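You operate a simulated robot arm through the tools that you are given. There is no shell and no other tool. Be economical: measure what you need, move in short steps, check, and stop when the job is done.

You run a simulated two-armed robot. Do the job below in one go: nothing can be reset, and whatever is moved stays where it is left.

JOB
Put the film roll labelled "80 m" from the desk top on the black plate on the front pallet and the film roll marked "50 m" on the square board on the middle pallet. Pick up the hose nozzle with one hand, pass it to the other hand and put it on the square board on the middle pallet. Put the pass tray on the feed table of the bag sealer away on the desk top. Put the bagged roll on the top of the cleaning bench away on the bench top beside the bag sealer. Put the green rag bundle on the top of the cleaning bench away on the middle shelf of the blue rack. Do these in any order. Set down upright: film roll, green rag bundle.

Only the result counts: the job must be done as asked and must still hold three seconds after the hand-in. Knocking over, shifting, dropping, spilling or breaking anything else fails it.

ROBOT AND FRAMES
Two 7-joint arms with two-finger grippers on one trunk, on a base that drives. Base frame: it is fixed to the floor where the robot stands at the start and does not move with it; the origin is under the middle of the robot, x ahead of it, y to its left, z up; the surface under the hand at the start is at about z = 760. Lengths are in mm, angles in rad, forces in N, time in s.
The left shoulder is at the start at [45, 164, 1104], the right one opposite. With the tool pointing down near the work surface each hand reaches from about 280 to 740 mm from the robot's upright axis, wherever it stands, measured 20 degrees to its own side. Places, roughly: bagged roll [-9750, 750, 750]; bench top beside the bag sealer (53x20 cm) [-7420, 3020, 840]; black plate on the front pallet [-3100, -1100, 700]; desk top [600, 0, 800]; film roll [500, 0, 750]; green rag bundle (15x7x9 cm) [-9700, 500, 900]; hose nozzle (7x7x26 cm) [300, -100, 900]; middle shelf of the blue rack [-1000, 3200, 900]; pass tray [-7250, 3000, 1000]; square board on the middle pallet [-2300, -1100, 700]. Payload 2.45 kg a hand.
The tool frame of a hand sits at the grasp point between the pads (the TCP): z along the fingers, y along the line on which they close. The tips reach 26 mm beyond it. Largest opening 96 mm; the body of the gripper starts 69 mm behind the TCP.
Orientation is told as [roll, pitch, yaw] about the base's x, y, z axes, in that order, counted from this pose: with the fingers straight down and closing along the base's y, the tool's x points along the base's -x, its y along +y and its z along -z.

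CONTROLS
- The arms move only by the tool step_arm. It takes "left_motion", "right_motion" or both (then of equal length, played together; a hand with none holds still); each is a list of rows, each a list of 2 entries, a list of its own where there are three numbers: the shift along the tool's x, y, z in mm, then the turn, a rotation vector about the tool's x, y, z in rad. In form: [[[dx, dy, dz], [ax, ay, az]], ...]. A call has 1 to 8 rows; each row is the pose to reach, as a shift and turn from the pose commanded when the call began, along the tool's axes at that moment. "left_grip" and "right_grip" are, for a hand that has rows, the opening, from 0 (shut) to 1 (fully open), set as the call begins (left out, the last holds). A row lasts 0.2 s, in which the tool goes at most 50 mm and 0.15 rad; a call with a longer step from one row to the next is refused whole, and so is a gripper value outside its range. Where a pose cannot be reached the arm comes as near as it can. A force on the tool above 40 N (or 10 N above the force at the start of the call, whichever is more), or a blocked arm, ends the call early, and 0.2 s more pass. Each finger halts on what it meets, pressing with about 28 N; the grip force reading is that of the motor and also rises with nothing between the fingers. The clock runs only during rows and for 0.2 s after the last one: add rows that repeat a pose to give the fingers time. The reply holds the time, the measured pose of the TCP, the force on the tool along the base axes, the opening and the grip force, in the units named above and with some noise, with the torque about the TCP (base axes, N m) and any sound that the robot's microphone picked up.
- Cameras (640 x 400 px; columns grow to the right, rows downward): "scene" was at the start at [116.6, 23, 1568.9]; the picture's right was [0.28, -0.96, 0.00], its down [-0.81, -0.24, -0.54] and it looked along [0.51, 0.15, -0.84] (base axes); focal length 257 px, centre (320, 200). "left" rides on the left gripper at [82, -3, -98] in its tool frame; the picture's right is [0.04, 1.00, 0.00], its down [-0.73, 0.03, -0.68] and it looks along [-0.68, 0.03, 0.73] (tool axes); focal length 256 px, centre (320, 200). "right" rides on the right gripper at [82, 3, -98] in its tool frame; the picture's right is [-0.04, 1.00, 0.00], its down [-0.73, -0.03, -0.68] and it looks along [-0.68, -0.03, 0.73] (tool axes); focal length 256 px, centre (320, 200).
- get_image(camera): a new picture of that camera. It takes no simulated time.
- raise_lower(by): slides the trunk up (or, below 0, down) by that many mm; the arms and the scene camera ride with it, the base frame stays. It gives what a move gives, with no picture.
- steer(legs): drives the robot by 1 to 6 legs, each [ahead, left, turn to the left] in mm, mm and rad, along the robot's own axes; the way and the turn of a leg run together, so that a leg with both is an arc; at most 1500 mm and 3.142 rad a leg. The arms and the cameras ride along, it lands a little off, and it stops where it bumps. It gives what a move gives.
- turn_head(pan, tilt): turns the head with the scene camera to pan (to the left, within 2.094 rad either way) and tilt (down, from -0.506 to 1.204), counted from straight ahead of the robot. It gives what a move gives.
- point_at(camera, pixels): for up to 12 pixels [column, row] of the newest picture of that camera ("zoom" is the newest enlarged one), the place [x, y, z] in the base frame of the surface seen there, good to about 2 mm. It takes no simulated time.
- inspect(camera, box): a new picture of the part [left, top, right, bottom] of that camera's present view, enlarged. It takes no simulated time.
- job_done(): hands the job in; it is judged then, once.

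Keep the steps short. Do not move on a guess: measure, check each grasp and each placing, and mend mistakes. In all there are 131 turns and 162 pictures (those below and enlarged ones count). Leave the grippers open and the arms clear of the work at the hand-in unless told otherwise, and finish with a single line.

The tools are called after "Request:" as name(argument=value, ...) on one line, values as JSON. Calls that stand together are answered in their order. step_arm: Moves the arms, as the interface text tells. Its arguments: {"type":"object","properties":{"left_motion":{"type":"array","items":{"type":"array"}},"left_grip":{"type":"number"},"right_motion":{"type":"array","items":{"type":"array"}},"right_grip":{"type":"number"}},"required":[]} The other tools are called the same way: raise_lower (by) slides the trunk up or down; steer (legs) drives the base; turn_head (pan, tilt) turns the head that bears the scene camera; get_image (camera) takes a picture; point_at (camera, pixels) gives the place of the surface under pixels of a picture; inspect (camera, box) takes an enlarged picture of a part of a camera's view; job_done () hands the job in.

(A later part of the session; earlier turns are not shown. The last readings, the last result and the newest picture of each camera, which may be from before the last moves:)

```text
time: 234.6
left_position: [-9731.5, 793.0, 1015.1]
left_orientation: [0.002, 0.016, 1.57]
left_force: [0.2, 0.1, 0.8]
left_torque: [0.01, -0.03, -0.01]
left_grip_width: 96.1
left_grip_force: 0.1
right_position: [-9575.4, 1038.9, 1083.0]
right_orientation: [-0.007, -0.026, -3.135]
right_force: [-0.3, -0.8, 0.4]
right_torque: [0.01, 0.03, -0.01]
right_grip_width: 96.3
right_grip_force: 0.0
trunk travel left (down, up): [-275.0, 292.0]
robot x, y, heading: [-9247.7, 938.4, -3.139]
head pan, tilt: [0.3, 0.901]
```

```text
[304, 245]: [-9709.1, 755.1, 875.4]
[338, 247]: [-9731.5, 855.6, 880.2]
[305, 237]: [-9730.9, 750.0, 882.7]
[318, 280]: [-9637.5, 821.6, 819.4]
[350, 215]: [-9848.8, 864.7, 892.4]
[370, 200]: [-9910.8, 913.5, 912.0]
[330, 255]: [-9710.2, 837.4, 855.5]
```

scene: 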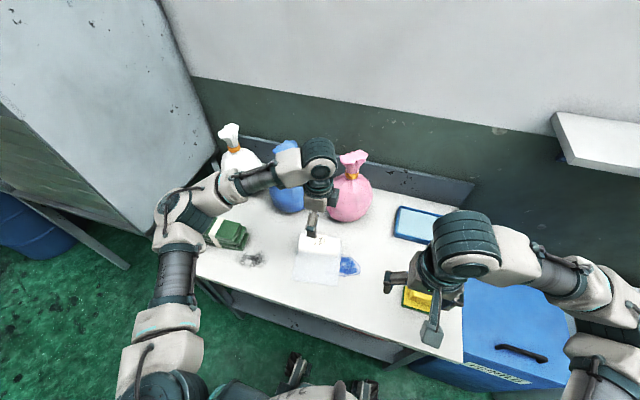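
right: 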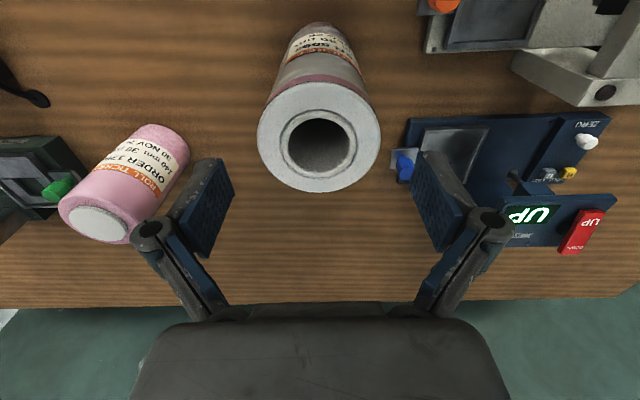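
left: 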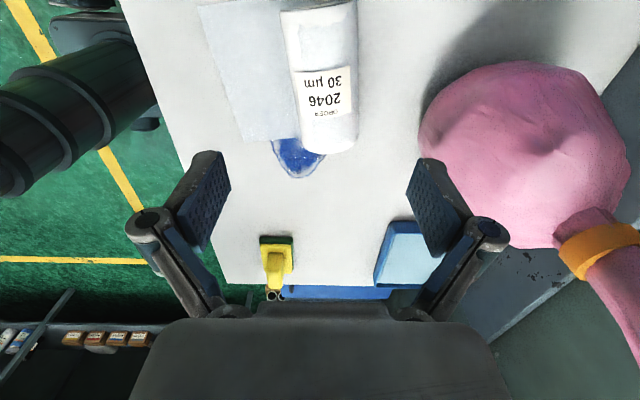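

The roll: axis tilted 0.11 rad, centre (-9737,797), diameter ≈66 (820–885). Align and descend to z≈860.

Request:
step_arm(left_motion=[[[-4, 5.5, 30], [0, -0.016, -0.1]], [[-4, 5.5, 70], [0, -0.016, -0.11]], [[-4, 5.5, 110], [0, -0.016, -0.11]], [[-4, 5.5, 110], [0, -0.016, -0.11]]])

Request:
get_image(camera="left")

```text
time: 235.6
left_position: [-9736.1, 795.1, 904.5]
left_orientation: [0.002, 0.0, 1.682]
left_force: [-0.1, 0.4, 0.5]
left_torque: [0.02, 0.0, 0.0]
left_grip_width: 96.2
left_grip_force: 0.1
right_position: [-9575.1, 1039.8, 1083.0]
right_orientation: [-0.007, -0.024, -3.136]
right_force: [-0.4, -0.4, -0.1]
right_torque: [-0.03, 0.03, -0.01]
right_grip_width: 96.3
right_grip_force: 0.0
trunk travel left (down, up): [-275.0, 292.0]
robot x, y, heading: [-9247.7, 937.0, -3.136]
head pan, tilt: [0.3, 0.901]
```

```text
85 pictures are left
```

left: 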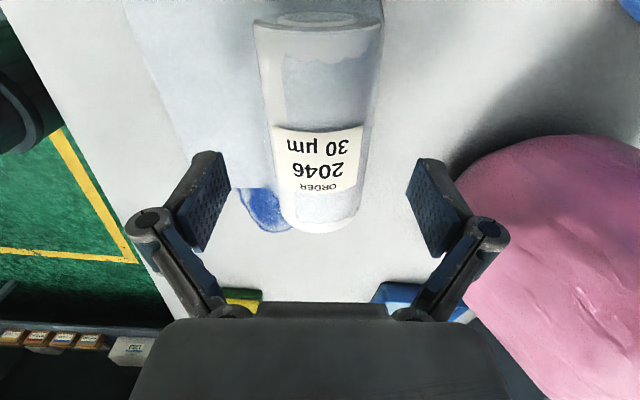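

Well aligned and clear of the pink sack. Descend 44 mm and close.

Request:
step_arm(left_motion=[[[0, 0, 25], [0, 0, 0]], [[0, 0, 44], [0, 0, 0]], [[0, 0, 44], [0, 0, 0]]])

Request:
step_arm(left_motion=[[[0, 0, 0], [0, 0, 0]], [[0, 0, 0], [0, 0, 0]], [[0, 0, 0], [0, 0, 0]]], left_grip=0)

Request:
step_arm(left_motion=[[[0, 0, -10], [0, 0, 0]], [[0, 0, -25], [0, 0, 0]], [[0, 0, -45], [0, 0, 0]]])

Request:
get_image(camera="left")

```text
time: 236.3
left_position: [-9737.4, 795.7, 860.3]
left_orientation: [0.002, -0.002, 1.681]
left_force: [-1.1, -0.1, 0.9]
left_torque: [-0.04, -0.02, -0.03]
left_grip_width: 96.1
left_grip_force: 0.1
right_position: [-9574.8, 1039.5, 1083.2]
right_orientation: [-0.009, -0.025, -3.136]
right_force: [0.6, -0.7, -1.1]
right_torque: [0.02, 0.01, 0.03]
right_grip_width: 96.2
right_grip_force: 0.0
trunk travel left (down, up): [-275.0, 292.0]
robot x, y, heading: [-9244.8, 936.2, -3.142]
head pan, tilt: [0.3, 0.901]
```

```text
time: 237.2
left_position: [-9736.6, 796.1, 861.8]
left_orientation: [0.005, -0.004, 1.681]
left_force: [-0.9, -0.5, 5.3]
left_torque: [-0.12, 0.01, -0.16]
left_grip_width: 66.8
left_grip_force: 27.6
right_position: [-9574.5, 1038.9, 1082.8]
right_orientation: [-0.007, -0.025, -3.135]
right_force: [-0.7, -0.2, 0.1]
right_torque: [-0.01, 0.0, -0.01]
right_grip_width: 96.0
right_grip_force: 0.0
trunk travel left (down, up): [-275.0, 292.0]
robot x, y, heading: [-9245.6, 937.0, -3.138]
head pan, tilt: [0.3, 0.901]
```

```text
time: 237.9
left_position: [-9735.9, 795.7, 905.2]
left_orientation: [0.001, 0.001, 1.68]
left_force: [0.7, -1.0, -2.8]
left_torque: [-0.03, 0.01, 0.0]
left_grip_width: 66.6
left_grip_force: 28.5
right_position: [-9575.4, 1038.8, 1083.4]
right_orientation: [-0.006, -0.025, -3.137]
right_force: [0.0, -0.3, 0.2]
right_torque: [-0.01, -0.02, -0.01]
right_grip_width: 95.8
right_grip_force: 0.1
trunk travel left (down, up): [-275.0, 292.0]
robot x, y, heading: [-9245.0, 936.0, -3.14]
head pan, tilt: [0.3, 0.901]
```

```text
84 pictures are left
```

left: 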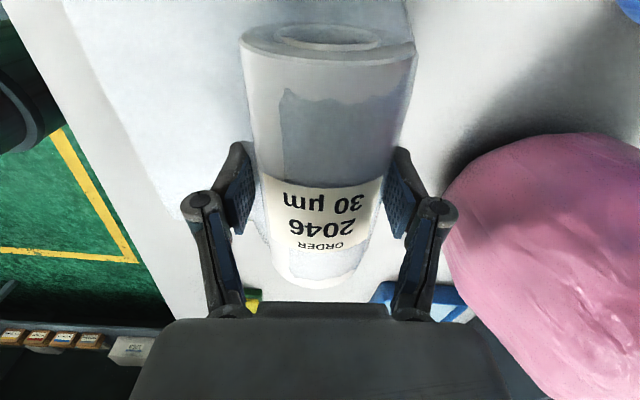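

The bagged roll is held (66.6 mm). Lift to z≈1120 and draw the left hand back to its side.

Request:
step_arm(left_motion=[[[0, 0, -45], [0, 0, 0]], [[0, 0, -90], [0, 0, 0]], [[0, 0, -135], [0, 0, 0]], [[0, 0, -180], [0, 0, 0]], [[35, -25, -200], [0, 0, 0]], [[70, -49, -210], [0, 0, 0]], [[105, -73, -220], [0, 0, 0]], [[140, -98, -220], [0, 0, 0]]])

Request:
get_image(camera="scene")

```text
time: 239.8
left_position: [-9621.5, 665.9, 1126.3]
left_orientation: [0.001, -0.001, 1.68]
left_force: [0.8, 0.0, -3.5]
left_torque: [0.04, 0.0, 0.01]
left_grip_width: 66.5
left_grip_force: 27.7
right_position: [-9572.6, 1037.4, 1082.9]
right_orientation: [-0.008, -0.026, -3.136]
right_force: [0.3, -0.1, -1.1]
right_torque: [0.01, 0.01, 0.01]
right_grip_width: 95.9
right_grip_force: 0.0
trunk travel left (down, up): [-275.0, 292.0]
robot x, y, heading: [-9249.5, 935.3, -3.14]
head pan, tilt: [0.3, 0.901]
```

```text
83 pictures are left
```

scene: 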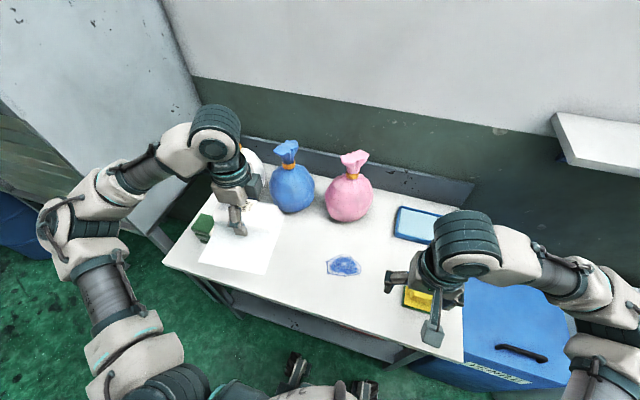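

Now turn left by 0.82 rad so the right hand can point along -y (bundle's long axis) comfortably.

Request:
steer(legs=[[0, 0, 0.82], [30, 0, 0]])

Request:
turn_head(pan=0, tilt=0.95)

Request:
get_image(camera="scene")

```text
time: 242.7
left_position: [-9324.5, 458.1, 1129.1]
left_orientation: [0.005, -0.002, 2.507]
left_force: [0.3, 0.5, -2.1]
left_torque: [-0.01, 0.01, 0.0]
left_grip_width: 66.8
left_grip_force: 27.9
right_position: [-9564.0, 744.3, 1083.5]
right_orientation: [-0.007, -0.03, -2.314]
right_force: [0.1, 0.2, 0.2]
right_torque: [0.03, -0.04, -0.01]
right_grip_width: 96.3
right_grip_force: 0.0
trunk travel left (down, up): [-275.0, 292.0]
robot x, y, heading: [-9263.9, 916.7, -2.313]
head pan, tilt: [0.3, 0.901]
```

```text
time: 243.5
left_position: [-9325.5, 454.9, 1126.3]
left_orientation: [0.003, -0.001, 2.504]
left_force: [-0.5, 0.2, -3.3]
left_torque: [-0.02, 0.01, 0.0]
left_grip_width: 66.6
left_grip_force: 27.5
right_position: [-9564.1, 744.1, 1083.4]
right_orientation: [-0.006, -0.027, -2.315]
right_force: [-0.3, -0.1, 0.4]
right_torque: [0.04, -0.03, 0.02]
right_grip_width: 96.1
right_grip_force: 0.2
trunk travel left (down, up): [-275.0, 292.0]
robot x, y, heading: [-9266.4, 909.3, -2.313]
head pan, tilt: [0.0, 0.949]
```

```text
82 pictures are left
```

scene: 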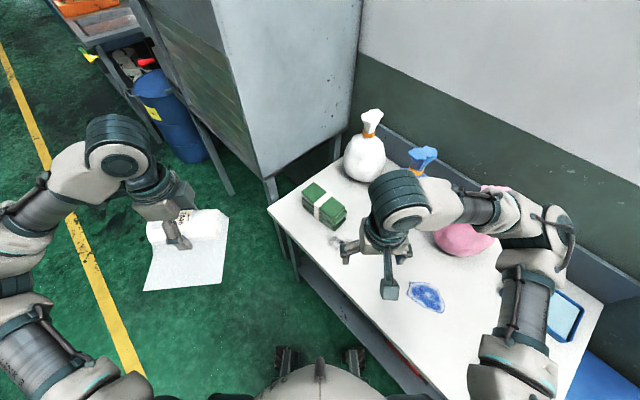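

Clear view of the bundle. Measure it.

Request:
inspect(camera="scene", box=[285, 165, 365, 245])

Request:
point_at(camera="zoom", pixels=[[140, 200], [230, 150], [340, 270], [480, 330], [400, 340], [270, 300], [390, 390], [300, 330], [480, 300], [360, 230], [140, 230], [250, 225]])

```text
5.00 times, centred on (325, 205) of scene
```

zoom: 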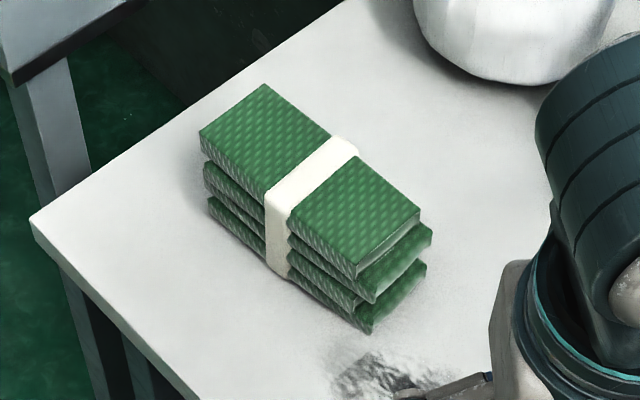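

```text
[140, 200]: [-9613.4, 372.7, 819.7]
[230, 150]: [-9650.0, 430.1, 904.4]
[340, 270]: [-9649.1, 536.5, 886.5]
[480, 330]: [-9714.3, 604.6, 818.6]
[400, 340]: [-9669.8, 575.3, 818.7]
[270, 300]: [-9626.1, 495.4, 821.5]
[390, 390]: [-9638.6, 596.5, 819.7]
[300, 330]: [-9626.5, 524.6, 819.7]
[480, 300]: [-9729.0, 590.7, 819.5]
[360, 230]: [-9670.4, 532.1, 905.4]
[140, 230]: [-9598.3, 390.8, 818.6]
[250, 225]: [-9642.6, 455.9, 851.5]
```

Request:
point_at(camera="zoom", pixels=[[206, 133], [262, 90], [357, 262], [412, 216], [310, 175], [280, 203], [340, 155], [300, 220], [390, 250], [225, 200], [275, 260], [340, 300]])

```text
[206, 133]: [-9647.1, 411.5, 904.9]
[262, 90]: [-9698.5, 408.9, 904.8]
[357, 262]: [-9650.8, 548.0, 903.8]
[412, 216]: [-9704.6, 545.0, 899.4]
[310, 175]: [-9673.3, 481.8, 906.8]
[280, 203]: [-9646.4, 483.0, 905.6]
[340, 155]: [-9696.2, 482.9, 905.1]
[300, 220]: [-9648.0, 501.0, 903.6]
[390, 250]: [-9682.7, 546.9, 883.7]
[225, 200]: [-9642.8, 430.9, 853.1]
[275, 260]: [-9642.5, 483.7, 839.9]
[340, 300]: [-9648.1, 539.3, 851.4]
```

Bundle: centre (-9675,478), z 820–906, x-width ≈64, axis nearly along y (-0.035). First yaw the right hand to -1.54 and move to its near end, above.

Request:
step_arm(right_motion=[[[-25, -1.5, 7], [0, 0, -0.13]], [[-50, -3, 14], [0, 0, -0.26]], [[-75, -4.5, 21], [0, 0, -0.39]], [[-100, -6, 28], [0, 0, -0.52]], [[-125, -7.5, 35], [0, 0, -0.65]], [[-150, -9, 43], [0, 0, -0.78]], [[-150, -9, 43], [0, 0, -0.78]]], right_grip=1)

Request:
step_arm(right_motion=[[[0, 0, 0], [0, -0.13, 0]], [[0, 0, 0], [0, -0.26, 0]], [[0, 0, 0], [0, -0.39, 0]], [[0, 0, 0], [0, -0.52, 0]], [[0, 0, 0], [0, -0.65, 0]], [[0, 0, 0], [0, -0.76, 0]], [[0, 0, 0], [0, -0.76, 0]]])

Request:
get_image(camera="right")

Request:
get_image(camera="scene")

```text
time: 245.1
left_position: [-9322.3, 456.1, 1127.6]
left_orientation: [0.005, 0.0, 2.505]
left_force: [0.2, -0.4, -2.3]
left_torque: [0.0, 0.03, 0.01]
left_grip_width: 66.6
left_grip_force: 27.8
right_position: [-9672.3, 639.4, 1045.1]
right_orientation: [-0.025, -0.015, -1.534]
right_force: [0.1, 0.4, 0.2]
right_torque: [0.01, 0.03, -0.01]
right_grip_width: 95.8
right_grip_force: 0.0
trunk travel left (down, up): [-275.0, 292.0]
robot x, y, heading: [-9263.7, 915.1, -2.313]
head pan, tilt: [0.0, 0.949]
```

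```text
time: 246.7
left_position: [-9324.7, 456.1, 1127.1]
left_orientation: [0.004, -0.001, 2.504]
left_force: [0.2, 0.4, -3.3]
left_torque: [-0.01, 0.03, 0.02]
left_grip_width: 66.7
left_grip_force: 28.1
right_position: [-9675.4, 640.2, 1043.9]
right_orientation: [-0.035, -0.776, -1.509]
right_force: [0.0, -0.8, 0.4]
right_torque: [-0.02, 0.0, -0.04]
right_grip_width: 95.9
right_grip_force: 0.1
trunk travel left (down, up): [-275.0, 292.0]
robot x, y, heading: [-9264.9, 913.4, -2.311]
head pan, tilt: [0.0, 0.949]
```

```text
80 pictures are left
```

right: 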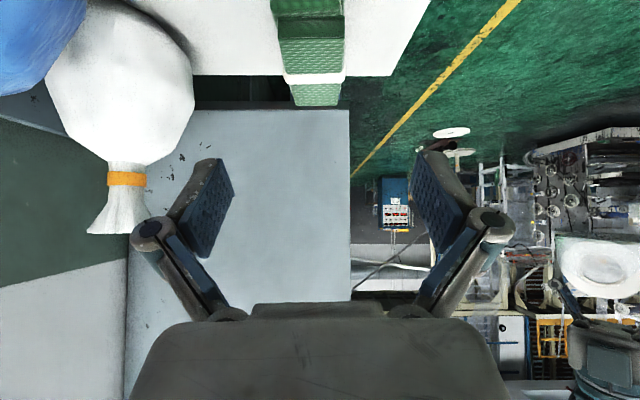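

```text
79 pictures are left
```

scene: 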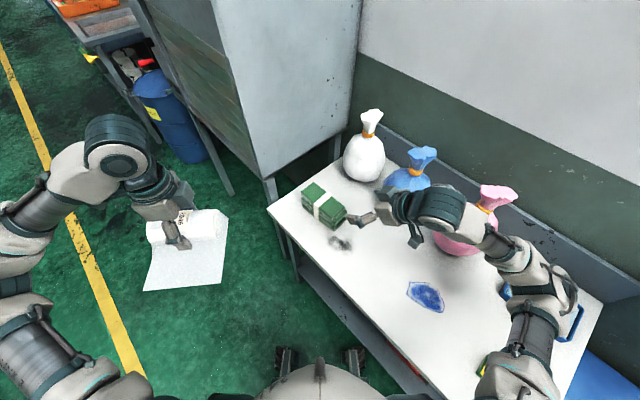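

Nearly aligned. Check the bundle's place from this camera.

Request:
point_at(camera="right", pixels=[[284, 50], [340, 50], [312, 50], [292, 95], [336, 95], [315, 78], [280, 15], [343, 15], [312, 30]])

```text
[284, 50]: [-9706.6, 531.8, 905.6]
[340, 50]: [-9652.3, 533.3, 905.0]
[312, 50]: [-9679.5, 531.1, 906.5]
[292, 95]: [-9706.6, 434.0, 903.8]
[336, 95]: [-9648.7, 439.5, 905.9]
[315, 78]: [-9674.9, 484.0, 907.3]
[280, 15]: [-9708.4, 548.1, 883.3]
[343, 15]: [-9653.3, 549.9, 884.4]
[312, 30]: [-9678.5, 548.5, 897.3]
```

Approach along the fingers 150 mm, with the small roll correction.

Request:
step_arm(right_motion=[[[3, -4, 40], [-0.009, 0, 0.009]], [[6, -4, 80], [-0.018, 0, 0.0175]], [[10, -4, 115], [-0.018, 0, 0.0175]], [[12, -4, 150], [-0.018, 0, 0.0175]], [[12, -4, 150], [-0.018, 0, 0.0175]]])

Request:
get_image(camera="right")

```text
time: 247.9
left_position: [-9323.0, 455.3, 1127.8]
left_orientation: [0.005, -0.001, 2.505]
left_force: [-0.5, 0.9, -4.0]
left_torque: [0.01, -0.03, 0.01]
left_grip_width: 66.8
left_grip_force: 27.9
right_position: [-9675.7, 542.8, 928.2]
right_orientation: [0.001, -0.776, -1.535]
right_force: [-0.4, 0.6, 0.7]
right_torque: [0.0, 0.01, 0.03]
right_grip_width: 96.1
right_grip_force: 0.1
trunk travel left (down, up): [-275.0, 292.0]
robot x, y, heading: [-9262.6, 913.3, -2.314]
head pan, tilt: [0.0, 0.949]
```

```text
78 pictures are left
```

right: 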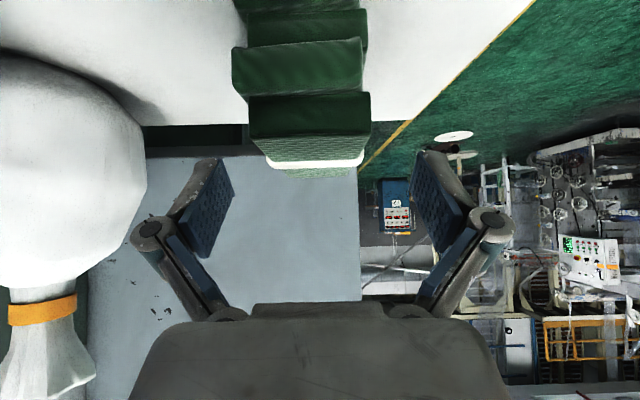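

Centred (bundle cols 250–370 vs fingers ±). Advance the last 70 mm and close.

Request:
step_arm(right_motion=[[[1, -2, 25], [0, 0, 0]], [[3, -3, 50], [0, 0, 0]], [[4, -3, 70], [0, 0, 0]], [[4, -3, 70], [0, 0, 0]]])

Request:
step_arm(right_motion=[[[0, 0, 0], [0, 0, 0]], [[0, 0, 0], [0, 0, 0]], [[0, 0, 0], [0, 0, 0]]], right_grip=0)

Request:
get_image(camera="right")

```text
time: 248.9
left_position: [-9324.0, 456.4, 1128.5]
left_orientation: [0.005, -0.002, 2.503]
left_force: [0.3, 1.0, -3.0]
left_torque: [0.01, -0.02, 0.01]
left_grip_width: 66.6
left_grip_force: 27.7
right_position: [-9677.4, 495.2, 875.8]
right_orientation: [0.0, -0.778, -1.533]
right_force: [-0.1, -2.0, 3.4]
right_torque: [0.16, 0.12, 0.07]
right_grip_width: 95.9
right_grip_force: 0.1
trunk travel left (down, up): [-275.0, 292.0]
robot x, y, heading: [-9268.9, 915.1, -2.317]
head pan, tilt: [0.0, 0.949]
```

```text
time: 249.7
left_position: [-9324.5, 457.7, 1128.1]
left_orientation: [0.005, -0.002, 2.507]
left_force: [0.1, 0.1, -2.7]
left_torque: [-0.03, -0.01, 0.03]
left_grip_width: 66.9
left_grip_force: 28.2
right_position: [-9676.9, 497.2, 880.1]
right_orientation: [-0.003, -0.785, -1.532]
right_force: [-6.1, -0.1, 30.5]
right_torque: [1.36, 0.23, 0.18]
right_grip_width: 75.8
right_grip_force: 28.5
trunk travel left (down, up): [-275.0, 292.0]
robot x, y, heading: [-9265.2, 913.9, -2.316]
head pan, tilt: [0.0, 0.949]
```

```text
77 pictures are left
```

right: 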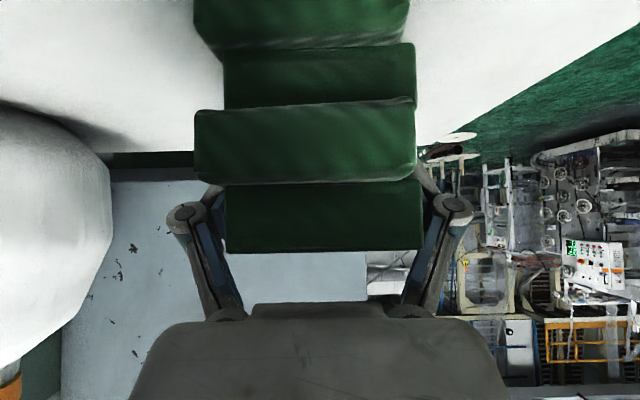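

The finger links again press on the bundle's edge (30 N). Open, back out 24 mm and re-close.

Request:
step_arm(right_motion=[[[0, 0, 0], [0, 0, 0]], [[0, 0, 0], [0, 0, 0]], [[0, 0, -12], [0, 0, 0]], [[0, 0, -25], [0, 0, 0]], [[0, 0, -25], [0, 0, 0]]], right_grip=1)

Request:
step_arm(right_motion=[[[0, 0, 0], [0, 0, 0]], [[0, 0, 0], [0, 0, 0]], [[0, 0, 0], [0, 0, 0]]], right_grip=0)

Request:
get_image(camera="right")

```text
time: 250.9
left_position: [-9325.1, 455.8, 1126.6]
left_orientation: [0.003, -0.002, 2.502]
left_force: [-0.4, 0.2, -3.2]
left_torque: [0.0, 0.02, 0.01]
left_grip_width: 66.5
left_grip_force: 27.9
right_position: [-9679.0, 512.8, 893.9]
right_orientation: [0.003, -0.774, -1.537]
right_force: [-0.2, -0.1, 0.5]
right_torque: [-0.01, -0.01, 0.0]
right_grip_width: 96.2
right_grip_force: 0.0
trunk travel left (down, up): [-275.0, 292.0]
robot x, y, heading: [-9267.2, 916.2, -2.317]
head pan, tilt: [0.0, 0.949]
```

```text
time: 251.7
left_position: [-9323.1, 456.7, 1126.9]
left_orientation: [0.005, 0.0, 2.505]
left_force: [-0.1, 0.2, -3.3]
left_torque: [0.01, 0.03, 0.0]
left_grip_width: 66.6
left_grip_force: 28.5
right_position: [-9678.0, 514.4, 895.1]
right_orientation: [0.0, -0.777, -1.536]
right_force: [1.1, 1.6, 3.9]
right_torque: [-0.05, 0.14, 0.07]
right_grip_width: 67.4
right_grip_force: 27.9
trunk travel left (down, up): [-275.0, 292.0]
robot x, y, heading: [-9265.6, 915.2, -2.317]
head pan, tilt: [0.0, 0.949]
```

```text
76 pictures are left
```

right: 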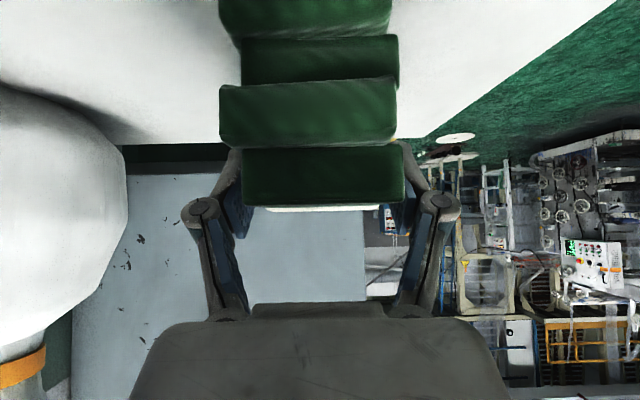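

Now 67.4 mm, little side force. Lift straight up 30 mm and check.

Request:
step_arm(right_motion=[[[-4, 0, -4], [0, 0, 0]], [[-10, 0, -10], [0, 0, 0]], [[-21, 0, -21], [0, 0, 0]], [[-35, 0, -36], [0, 0, 0]], [[-35, 0, -36], [0, 0, 0]]])

Request:
inspect(camera="scene", box=[265, 145, 425, 255])

```text
time: 252.9
left_position: [-9324.4, 456.5, 1127.2]
left_orientation: [0.003, -0.001, 2.504]
left_force: [-0.3, 0.2, -3.3]
left_torque: [0.0, -0.04, 0.03]
left_grip_width: 66.4
left_grip_force: 27.6
right_position: [-9679.0, 514.6, 945.6]
right_orientation: [0.001, -0.775, -1.535]
right_force: [0.4, 0.6, -2.0]
right_torque: [0.05, 0.0, 0.03]
right_grip_width: 67.4
right_grip_force: 28.0
trunk travel left (down, up): [-275.0, 292.0]
robot x, y, heading: [-9264.3, 913.6, -2.317]
head pan, tilt: [0.0, 0.949]
```

```text
3.64 times, centred on (345, 200) of scene
```

zoom: 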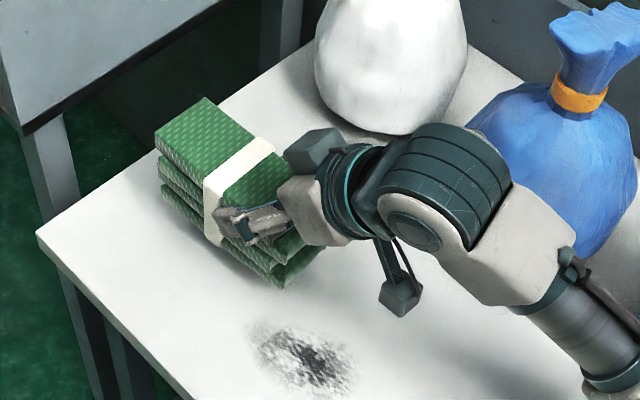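

The bundle hangs level. Lift 140 mm more, then back away and drive to the bag-sealer bench.

Request:
step_arm(right_motion=[[[-33, 0, -33], [0, 0, 0]], [[-66, 0, -66], [0, 0, 0]], [[-98, 0, -100], [0, 0, 0]], [[-98, 45, -100], [0, 0, 0]], [[-98, 90, -100], [0, 0, 0]], [[-98, 90, -100], [0, 0, 0]]])

Request:
steer(legs=[[-500, 0, 0], [0, 0, 2.89], [1000, 0, 0], [650, 0, 0], [0, 0, 1.0]])

Request:
turn_head(pan=0, tilt=0.6)

Request:
get_image(camera="scene")

```text
time: 254.3
left_position: [-9323.7, 455.1, 1127.3]
left_orientation: [0.003, -0.003, 2.503]
left_force: [-0.3, 0.3, -3.1]
left_torque: [0.04, 0.0, 0.0]
left_grip_width: 66.7
left_grip_force: 28.3
right_position: [-9588.5, 518.6, 1085.0]
right_orientation: [-0.001, -0.775, -1.537]
right_force: [-0.2, -0.5, -2.3]
right_torque: [0.06, -0.01, 0.02]
right_grip_width: 67.7
right_grip_force: 27.4
trunk travel left (down, up): [-275.0, 292.0]
robot x, y, heading: [-9265.2, 912.3, -2.314]
head pan, tilt: [0.0, 0.949]
```

```text
time: 274.6
left_position: [-7802.0, 2555.5, 1127.8]
left_orientation: [0.005, 0.003, 0.118]
left_force: [0.7, 1.2, -3.1]
left_torque: [0.03, 0.01, 0.02]
left_grip_width: 66.6
left_grip_force: 27.9
right_position: [-7568.9, 2691.0, 1084.3]
right_orientation: [0.002, -0.777, 2.359]
right_force: [0.9, 0.8, -2.3]
right_torque: [-0.06, -0.05, -0.03]
right_grip_width: 67.5
right_grip_force: 28.3
trunk travel left (down, up): [-275.0, 292.0]
robot x, y, heading: [-7532.2, 2183.7, 1.584]
head pan, tilt: [0.0, 0.949]
```

```text
time: 275.4
left_position: [-7802.4, 2551.0, 1129.8]
left_orientation: [0.008, 0.002, 0.117]
left_force: [-0.8, 0.0, -3.4]
left_torque: [0.0, -0.02, 0.0]
left_grip_width: 66.3
left_grip_force: 28.0
right_position: [-7567.3, 2687.7, 1086.6]
right_orientation: [0.001, -0.778, 2.363]
right_force: [0.0, 0.1, -1.2]
right_torque: [-0.04, -0.01, 0.01]
right_grip_width: 67.5
right_grip_force: 28.3
trunk travel left (down, up): [-275.0, 292.0]
robot x, y, heading: [-7537.8, 2180.8, 1.58]
head pan, tilt: [0.0, 0.6]
```

```text
74 pictures are left
```

scene: 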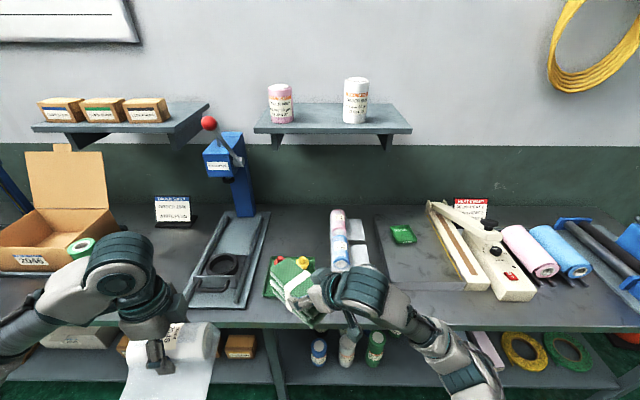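

I see the heat sealer at (470,250) with its grey feed table and a green item at (402,233). Enlarge and measure.

Request:
inspect(camera="scene", box=[260, 190, 540, 340])

Request:
point_at(camera="scene", pixels=[[402, 233], [390, 260], [430, 270], [385, 225], [372, 285], [340, 225], [360, 255], [310, 240], [360, 290], [380, 320], [500, 280], [220, 260]])

Request:
inspect(camera="scene", box=[375, 210, 435, 260])

```text
2.29 times, centred on (400, 265) of scene
```

zoom: 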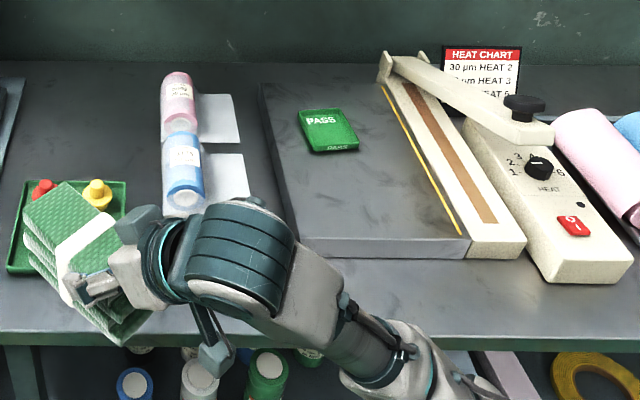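

```text
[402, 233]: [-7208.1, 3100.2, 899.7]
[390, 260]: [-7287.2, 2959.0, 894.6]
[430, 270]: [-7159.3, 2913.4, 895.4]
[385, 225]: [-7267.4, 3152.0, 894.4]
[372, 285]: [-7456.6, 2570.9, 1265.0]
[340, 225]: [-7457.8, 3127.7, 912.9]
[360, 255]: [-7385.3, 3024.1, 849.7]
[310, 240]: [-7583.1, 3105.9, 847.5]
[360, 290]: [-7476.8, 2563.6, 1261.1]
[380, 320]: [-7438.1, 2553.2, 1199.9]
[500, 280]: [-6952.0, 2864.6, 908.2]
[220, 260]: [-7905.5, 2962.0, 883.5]
```

```text
8.00 times, centred on (405, 235) of scene
```

zoom: 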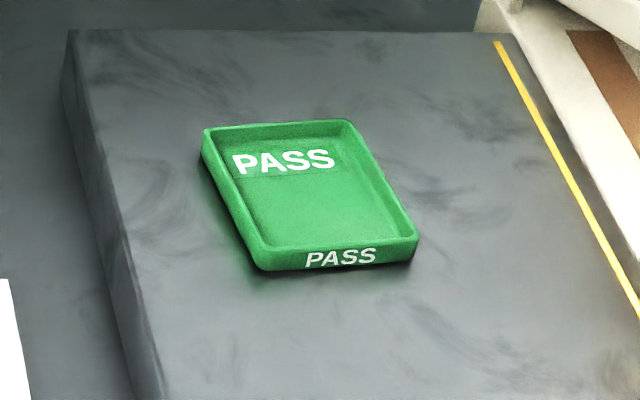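

The "PASS" tray lies on the feed table at (-7208,3100,895). Two other bagged rolls lie at x≈-7455; free bench remains in front of them. I shift the robot right and nearer: to about (-7300, 2400).

Request:
point_at(camera="scene", pixels=[[341, 281], [341, 270], [348, 262], [362, 262], [345, 235], [270, 325], [300, 328], [400, 325], [450, 330], [470, 220], [485, 225], [372, 262]])

Request:
steer(legs=[[0, 0, -0.836], [325, 0, 0], [0, 0, 0.83]])

Request:
turn_head(pan=0, tilt=0.85)

Request:
get_image(camera="scene")

```text
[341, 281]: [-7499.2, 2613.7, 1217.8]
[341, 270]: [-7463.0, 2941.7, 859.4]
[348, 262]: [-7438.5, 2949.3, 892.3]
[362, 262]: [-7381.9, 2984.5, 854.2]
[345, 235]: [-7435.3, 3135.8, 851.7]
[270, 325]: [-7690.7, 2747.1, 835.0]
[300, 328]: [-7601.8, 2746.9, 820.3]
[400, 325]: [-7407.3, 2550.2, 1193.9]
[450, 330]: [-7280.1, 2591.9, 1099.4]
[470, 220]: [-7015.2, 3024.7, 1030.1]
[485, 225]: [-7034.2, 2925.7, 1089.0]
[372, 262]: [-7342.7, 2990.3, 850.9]
```

```text
time: 280.8
left_position: [-7331.2, 2845.4, 1134.3]
left_orientation: [0.014, 0.012, -0.422]
left_force: [0.7, -0.8, -3.3]
left_torque: [0.03, 0.04, 0.0]
left_grip_width: 66.6
left_grip_force: 28.2
right_position: [-7064.2, 2842.4, 1092.3]
right_orientation: [0.004, -0.795, 1.832]
right_force: [-9.2, -1.2, -0.5]
right_torque: [0.13, -0.36, -0.49]
right_grip_width: 67.9
right_grip_force: 28.2
trunk travel left (down, up): [-275.0, 292.0]
robot x, y, heading: [-7293.5, 2403.0, 1.046]
head pan, tilt: [0.0, 0.6]
stopped in leg 3: the force on the tool passed its limit at 118 N (the readings are from after the stop); the commanded pose is now the measured one
```

```text
time: 281.6
left_position: [-7343.4, 2855.9, 1131.6]
left_orientation: [0.012, -0.001, -0.421]
left_force: [0.5, -0.1, -3.0]
left_torque: [-0.01, 0.02, -0.03]
left_grip_width: 66.6
left_grip_force: 27.8
right_position: [-7073.7, 2852.5, 1091.7]
right_orientation: [-0.009, -0.784, 1.833]
right_force: [0.3, 0.4, -1.9]
right_torque: [0.08, 0.01, 0.01]
right_grip_width: 68.5
right_grip_force: 28.1
trunk travel left (down, up): [-275.0, 292.0]
robot x, y, heading: [-7298.7, 2406.4, 1.042]
head pan, tilt: [0.0, 0.85]
```

```text
71 pictures are left
```

scene: 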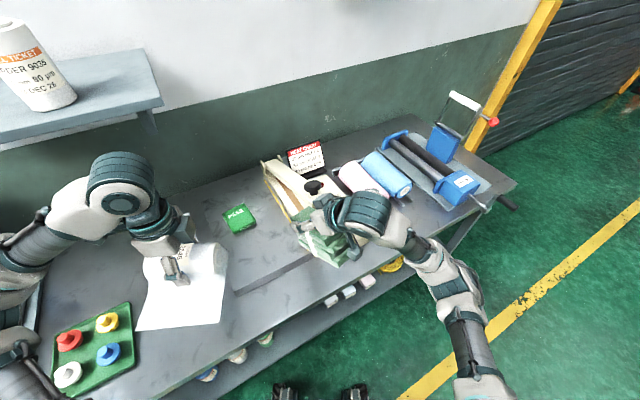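

The bundle or hand hit the sealer's raised lever. Look closely before moving on.

Request:
inspect(camera="scene", box=[220, 130, 460, 280])

Request:
get_image(camera="right")

```text
2.67 times, centred on (340, 205) of scene
```

zoom: 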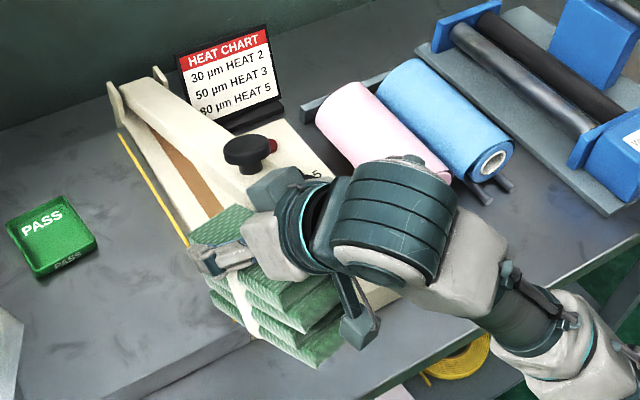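

```text
69 pictures are left
```

right: 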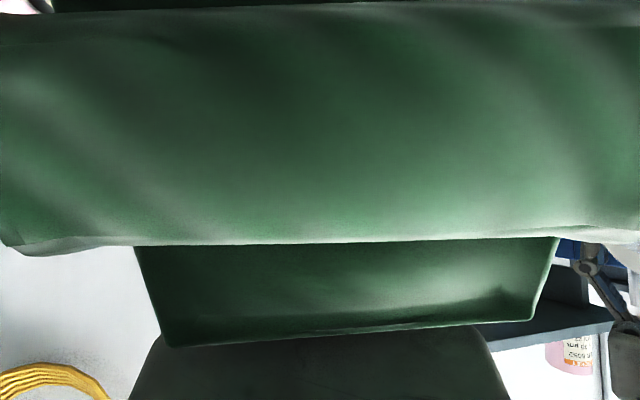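

The bundle was pushed and has turned in the grip. Turn back right a little to free it, raise the trunk 180 mm, then examine the bundle.

Request:
steer(legs=[[0, 0, -0.15]])

Request:
raise_lower(by=180)

Request:
steer(legs=[[-350, 0, 0]])

Request:
get_image(camera="scene")

Request:
inspect(camera="scene", box=[240, 130, 480, 280])

```text
time: 282.6
left_position: [-7273.1, 2854.8, 1131.9]
left_orientation: [0.012, 0.002, -0.572]
left_force: [0.4, -0.6, -3.5]
left_torque: [0.02, 0.02, -0.02]
left_grip_width: 66.6
left_grip_force: 28.0
right_position: [-7004.9, 2812.2, 1091.4]
right_orientation: [-0.005, -0.786, 1.679]
right_force: [0.1, 0.2, -0.8]
right_torque: [0.09, 0.01, -0.01]
right_grip_width: 67.6
right_grip_force: 28.2
trunk travel left (down, up): [-275.0, 292.0]
robot x, y, heading: [-7296.3, 2404.7, 0.892]
head pan, tilt: [0.0, 0.85]
```

```text
time: 284.6
left_position: [-7275.0, 2854.4, 1312.7]
left_orientation: [0.013, 0.001, -0.571]
left_force: [0.9, -1.0, -3.4]
left_torque: [-0.02, 0.02, 0.02]
left_grip_width: 66.6
left_grip_force: 28.1
right_position: [-7007.8, 2808.1, 1272.7]
right_orientation: [-0.01, -0.787, 1.682]
right_force: [-0.1, 1.0, -1.4]
right_torque: [0.09, -0.01, 0.02]
right_grip_width: 67.6
right_grip_force: 27.5
trunk travel left (down, up): [-455.0, 112.0]
robot x, y, heading: [-7295.4, 2403.1, 0.892]
head pan, tilt: [0.0, 0.85]
```

```text
time: 286.9
left_position: [-7494.4, 2581.4, 1312.5]
left_orientation: [0.014, 0.0, -0.57]
left_force: [-0.6, 0.3, -3.7]
left_torque: [0.01, -0.02, 0.02]
left_grip_width: 66.4
left_grip_force: 28.1
right_position: [-7228.6, 2538.4, 1272.2]
right_orientation: [-0.007, -0.787, 1.684]
right_force: [0.7, -0.2, -1.7]
right_torque: [0.06, 0.01, -0.01]
right_grip_width: 67.4
right_grip_force: 27.6
trunk travel left (down, up): [-455.0, 112.0]
robot x, y, heading: [-7519.6, 2127.0, 0.892]
head pan, tilt: [0.0, 0.85]
```

```text
68 pictures are left
```

scene: 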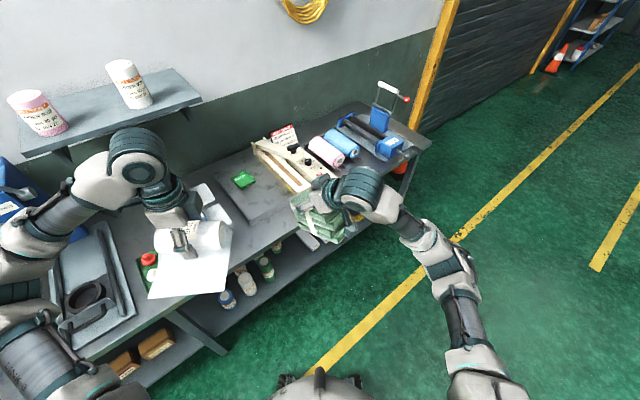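

```text
2.67 times, centred on (360, 205) of scene
```

zoom: 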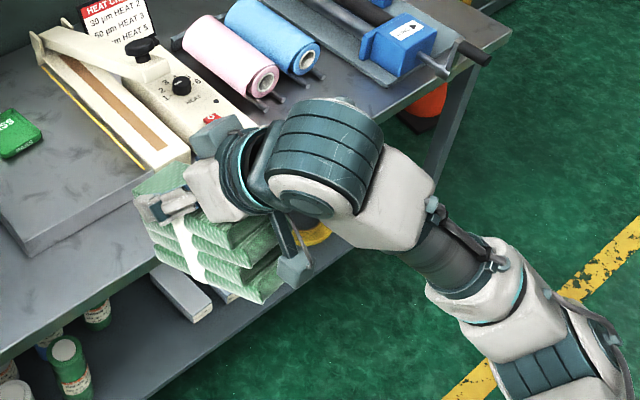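

Measure points on the bundle's faces to learn its orientation.

Request:
point_at(camera="zoom", pixels=[[155, 180], [140, 195], [185, 230], [195, 265], [215, 240], [235, 265], [265, 280], [240, 235], [260, 298], [230, 290], [165, 255], [205, 215]])

Request:
inspect(camera="scene", box=[275, 170, 375, 250])

```text
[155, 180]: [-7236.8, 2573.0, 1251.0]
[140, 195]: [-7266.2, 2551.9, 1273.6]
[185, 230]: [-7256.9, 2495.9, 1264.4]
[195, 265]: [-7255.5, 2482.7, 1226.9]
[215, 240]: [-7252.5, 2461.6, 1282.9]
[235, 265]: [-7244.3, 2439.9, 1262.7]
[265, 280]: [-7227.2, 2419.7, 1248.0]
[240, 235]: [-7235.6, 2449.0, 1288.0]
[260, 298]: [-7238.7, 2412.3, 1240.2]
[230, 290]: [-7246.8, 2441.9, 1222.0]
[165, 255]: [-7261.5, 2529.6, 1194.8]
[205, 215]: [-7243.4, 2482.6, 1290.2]
```

```text
5.00 times, centred on (325, 210) of scene
```

zoom: 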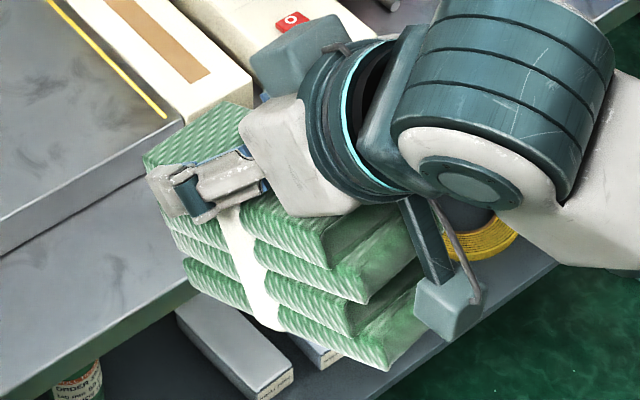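

The bundle has slid back and tipped nose-down by ~0.4 rad in the grip, but it's firmly held; I'll compensate by pitching the hand when placing. Raise the trunk 60 mm more for clearance over the sealer lever, and drive to (-7300,2425) facing the bench.

Request:
raise_lower(by=60)

Request:
steer(legs=[[0, 0, 0.04], [370, 0, 0], [0, 0, 0.635]])

Request:
turn_head(pan=0, tilt=0.95)

Request:
get_image(camera="scene")

```text
time: 287.9
left_position: [-7499.3, 2576.0, 1374.1]
left_orientation: [0.018, 0.002, -0.572]
left_force: [0.3, 0.4, -4.8]
left_torque: [-0.02, -0.03, -0.01]
left_grip_width: 66.5
left_grip_force: 28.0
right_position: [-7230.5, 2532.6, 1333.3]
right_orientation: [-0.01, -0.791, 1.684]
right_force: [-0.3, 0.6, -0.7]
right_torque: [0.04, 0.03, 0.01]
right_grip_width: 67.6
right_grip_force: 28.2
trunk travel left (down, up): [-515.0, 52.0]
robot x, y, heading: [-7520.5, 2132.6, 0.886]
head pan, tilt: [0.0, 0.85]
```

```text
time: 292.4
left_position: [-7564.1, 2788.4, 1373.8]
left_orientation: [0.017, -0.001, 0.103]
left_force: [0.5, 0.4, -2.5]
left_torque: [0.02, -0.03, 0.02]
left_grip_width: 66.7
left_grip_force: 28.1
right_position: [-7325.9, 2920.8, 1334.2]
right_orientation: [-0.013, -0.792, 2.361]
right_force: [0.0, -0.3, -1.3]
right_torque: [0.02, 0.05, 0.01]
right_grip_width: 67.6
right_grip_force: 28.1
trunk travel left (down, up): [-515.0, 52.0]
robot x, y, heading: [-7295.2, 2429.2, 1.567]
head pan, tilt: [0.0, 0.85]
```

```text
time: 293.1
left_position: [-7560.4, 2783.9, 1375.6]
left_orientation: [0.02, 0.003, 0.104]
left_force: [0.1, -0.8, -2.7]
left_torque: [-0.02, -0.01, 0.0]
left_grip_width: 66.5
left_grip_force: 27.5
right_position: [-7322.4, 2916.3, 1336.2]
right_orientation: [-0.013, -0.793, 2.36]
right_force: [0.3, 0.1, -2.0]
right_torque: [0.06, 0.04, 0.03]
right_grip_width: 67.6
right_grip_force: 27.8
trunk travel left (down, up): [-515.0, 52.0]
robot x, y, heading: [-7295.3, 2426.4, 1.565]
head pan, tilt: [0.0, 0.949]
```

```text
65 pictures are left
```

scene: 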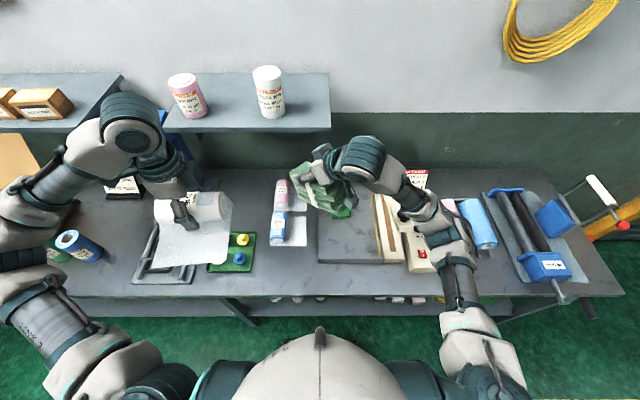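

Move the right hand aside (right), and yaw the left hand toward 1.68; measure the spot in front of the blue bagged roll.

Request:
point_at(camera="scene", pixels=[[280, 239], [281, 246], [274, 220], [305, 245], [280, 270], [300, 290], [320, 250], [255, 260], [243, 238], [390, 205], [405, 210], [280, 294]])

Request:
step_arm(right_motion=[[[24, -12, -24], [0, 0, 0]], [[48, -24, -48], [0, 0, 0]], [[71, -36, -72], [0, 0, 0]], [[95, -49, -96], [0, 0, 0]], [[95, -49, -96], [0, 0, 0]], [[95, -49, -96], [0, 0, 0]], [[95, -49, -96], [0, 0, 0]], [[95, -49, -96], [0, 0, 0]]], left_motion=[[[0, 0, 0], [0, 0, -0.14]], [[0, 0, 0], [0, 0, -0.28]], [[0, 0, 0], [0, 0, -0.42]], [[0, 0, 0], [0, 0, -0.56]], [[0, 0, 0], [0, 0, -0.7]], [[0, 0, 0], [0, 0, -0.84]], [[0, 0, 0], [0, 0, -0.98]], [[0, 0, 0], [0, 0, -1.12]]])

Request:
get_image(camera="scene")

```text
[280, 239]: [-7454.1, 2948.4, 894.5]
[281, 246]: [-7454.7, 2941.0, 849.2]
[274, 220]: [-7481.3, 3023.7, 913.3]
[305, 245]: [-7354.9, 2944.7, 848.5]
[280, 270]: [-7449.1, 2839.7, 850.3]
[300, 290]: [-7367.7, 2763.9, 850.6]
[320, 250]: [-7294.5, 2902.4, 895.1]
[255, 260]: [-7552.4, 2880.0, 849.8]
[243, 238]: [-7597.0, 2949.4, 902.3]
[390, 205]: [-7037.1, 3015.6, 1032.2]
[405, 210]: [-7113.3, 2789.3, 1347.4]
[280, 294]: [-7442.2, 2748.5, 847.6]
```

```text
time: 294.9
left_position: [-7559.3, 2782.6, 1376.7]
left_orientation: [0.013, -0.017, 1.226]
left_force: [-0.5, 0.6, -2.9]
left_torque: [0.02, 0.01, 0.02]
left_grip_width: 66.8
left_grip_force: 27.7
right_position: [-7192.2, 2854.6, 1337.1]
right_orientation: [-0.014, -0.793, 2.361]
right_force: [0.8, 0.0, -1.4]
right_torque: [0.01, 0.04, -0.01]
right_grip_width: 67.8
right_grip_force: 28.3
trunk travel left (down, up): [-515.0, 52.0]
robot x, y, heading: [-7300.6, 2426.7, 1.569]
head pan, tilt: [0.0, 0.949]
```

```text
64 pictures are left
```

scene: 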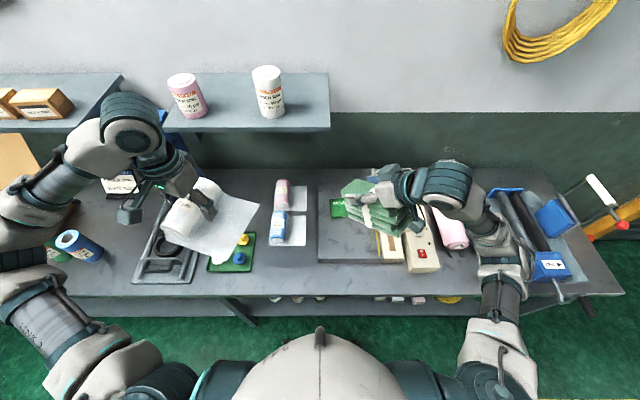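

Bench z≈850; spot centre (-7455,2855) is free. Move the bagged roll above it and lower.

Request:
step_arm(left_motion=[[[-20, -15, 25], [0.005, 0.005, -0.09]], [[-41, -30, 50], [0.01, 0.01, -0.18]], [[-62, -44, 75], [0.013, 0.017, -0.27]], [[-83, -59, 100], [0.013, 0.017, -0.36]], [[-103, -73, 130], [0.013, 0.017, -0.455]], [[-103, -73, 175], [0.013, 0.017, -0.455]], [[-103, -73, 220], [0.013, 0.017, -0.455]], [[-103, -73, 265], [0.013, 0.017, -0.455]]])

Request:
step_arm(left_motion=[[[0, 0, 45], [0, 0, 0]], [[0, 0, 90], [0, 0, 0]], [[0, 0, 135], [0, 0, 0]], [[0, 0, 175], [0, 0, 0]], [[0, 0, 195], [0, 0, 0]], [[0, 0, 195], [0, 0, 0]]])

Request:
inspect(camera="scene", box=[200, 160, 400, 310])

Request:
get_image(camera="left")

```text
time: 296.7
left_position: [-7457.0, 2861.7, 1110.6]
left_orientation: [-0.008, -0.002, 1.679]
left_force: [0.2, -1.0, -4.1]
left_torque: [0.03, 0.0, 0.02]
left_grip_width: 66.5
left_grip_force: 27.9
right_position: [-7191.7, 2856.1, 1337.5]
right_orientation: [-0.012, -0.794, 2.358]
right_force: [-0.1, 0.0, -0.2]
right_torque: [0.02, 0.05, 0.02]
right_grip_width: 67.5
right_grip_force: 28.2
trunk travel left (down, up): [-515.0, 52.0]
robot x, y, heading: [-7299.4, 2429.5, 1.569]
head pan, tilt: [0.0, 0.949]
```

```text
time: 298.1
left_position: [-7455.2, 2861.8, 915.5]
left_orientation: [-0.007, -0.002, 1.679]
left_force: [0.1, -0.6, -2.6]
left_torque: [-0.02, -0.04, -0.02]
left_grip_width: 66.6
left_grip_force: 27.8
right_position: [-7190.9, 2855.3, 1337.7]
right_orientation: [-0.013, -0.794, 2.36]
right_force: [-0.2, 0.7, -2.3]
right_torque: [0.05, 0.09, 0.02]
right_grip_width: 67.6
right_grip_force: 28.0
trunk travel left (down, up): [-515.0, 52.0]
robot x, y, heading: [-7300.3, 2429.0, 1.565]
head pan, tilt: [0.0, 0.949]
```

```text
2.67 times, centred on (300, 235) of scene
```

zoom: 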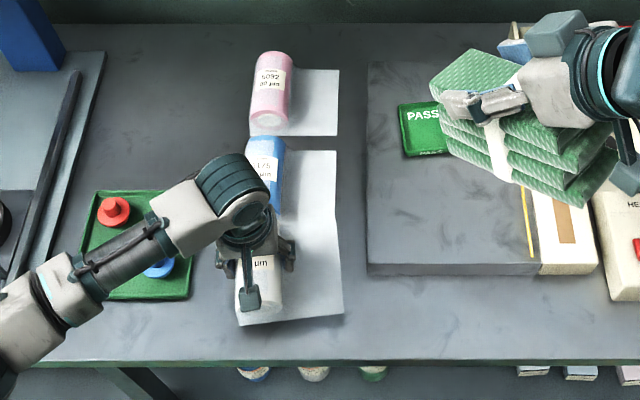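

```text
62 pictures are left
```

left: 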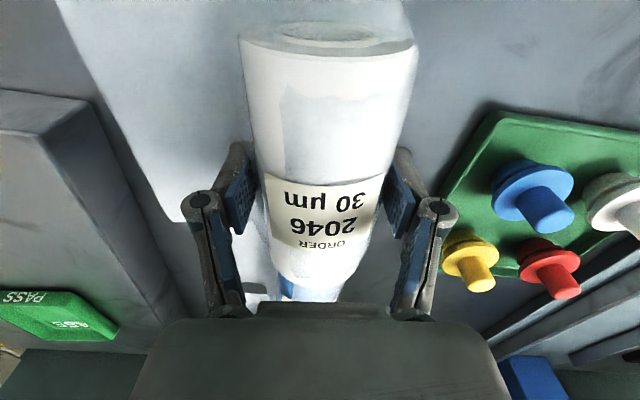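

It fits in line with the others, in front of the blue one. Shift 8 mm toward me and lower 22 mm, feel for contact.

Request:
step_arm(left_motion=[[[8, 0, 8], [0, 0, 0]], [[8, 0, 18], [0, 0, 0]], [[8, 0, 22], [0, 0, 0]], [[8, 0, 22], [0, 0, 0]]])

Request:
step_arm(left_motion=[[[0, 0, 2], [0, 0, 0]], [[0, 0, 2], [0, 0, 0]]])

```text
time: 299.1
left_position: [-7454.2, 2852.9, 893.7]
left_orientation: [-0.005, -0.002, 1.677]
left_force: [-0.2, -0.3, -3.3]
left_torque: [0.02, 0.04, 0.03]
left_grip_width: 66.6
left_grip_force: 28.0
right_position: [-7190.1, 2854.5, 1337.8]
right_orientation: [-0.012, -0.794, 2.359]
right_force: [-0.2, 0.1, -0.6]
right_torque: [0.04, 0.05, 0.0]
right_grip_width: 67.3
right_grip_force: 27.5
trunk travel left (down, up): [-515.0, 52.0]
robot x, y, heading: [-7300.0, 2423.5, 1.566]
head pan, tilt: [0.0, 0.949]
```

```text
time: 299.7
left_position: [-7454.7, 2854.2, 893.0]
left_orientation: [-0.008, -0.002, 1.677]
left_force: [0.8, -0.6, -3.1]
left_torque: [0.03, 0.0, 0.0]
left_grip_width: 66.6
left_grip_force: 28.0
right_position: [-7191.6, 2855.5, 1337.9]
right_orientation: [-0.013, -0.793, 2.359]
right_force: [0.4, 0.2, -2.0]
right_torque: [0.05, 0.02, 0.02]
right_grip_width: 67.4
right_grip_force: 28.1
trunk travel left (down, up): [-515.0, 52.0]
robot x, y, heading: [-7299.7, 2423.6, 1.564]
head pan, tilt: [0.0, 0.949]
```

Request:
step_arm(left_motion=[[[0, 0, 1.5], [0, 0, 0]], [[0, 0, 3], [0, 0, 0]]])

```text
time: 300.3
left_position: [-7453.9, 2852.8, 891.5]
left_orientation: [-0.005, -0.003, 1.679]
left_force: [-1.5, 0.3, 6.6]
left_torque: [-0.63, 0.03, -0.13]
left_grip_width: 66.5
left_grip_force: 27.9
right_position: [-7191.7, 2854.0, 1337.8]
right_orientation: [-0.015, -0.797, 2.359]
right_force: [0.5, 0.6, -1.5]
right_torque: [0.05, 0.04, 0.0]
right_grip_width: 67.5
right_grip_force: 27.5
trunk travel left (down, up): [-515.0, 52.0]
robot x, y, heading: [-7298.2, 2426.1, 1.57]
head pan, tilt: [0.0, 0.949]
```

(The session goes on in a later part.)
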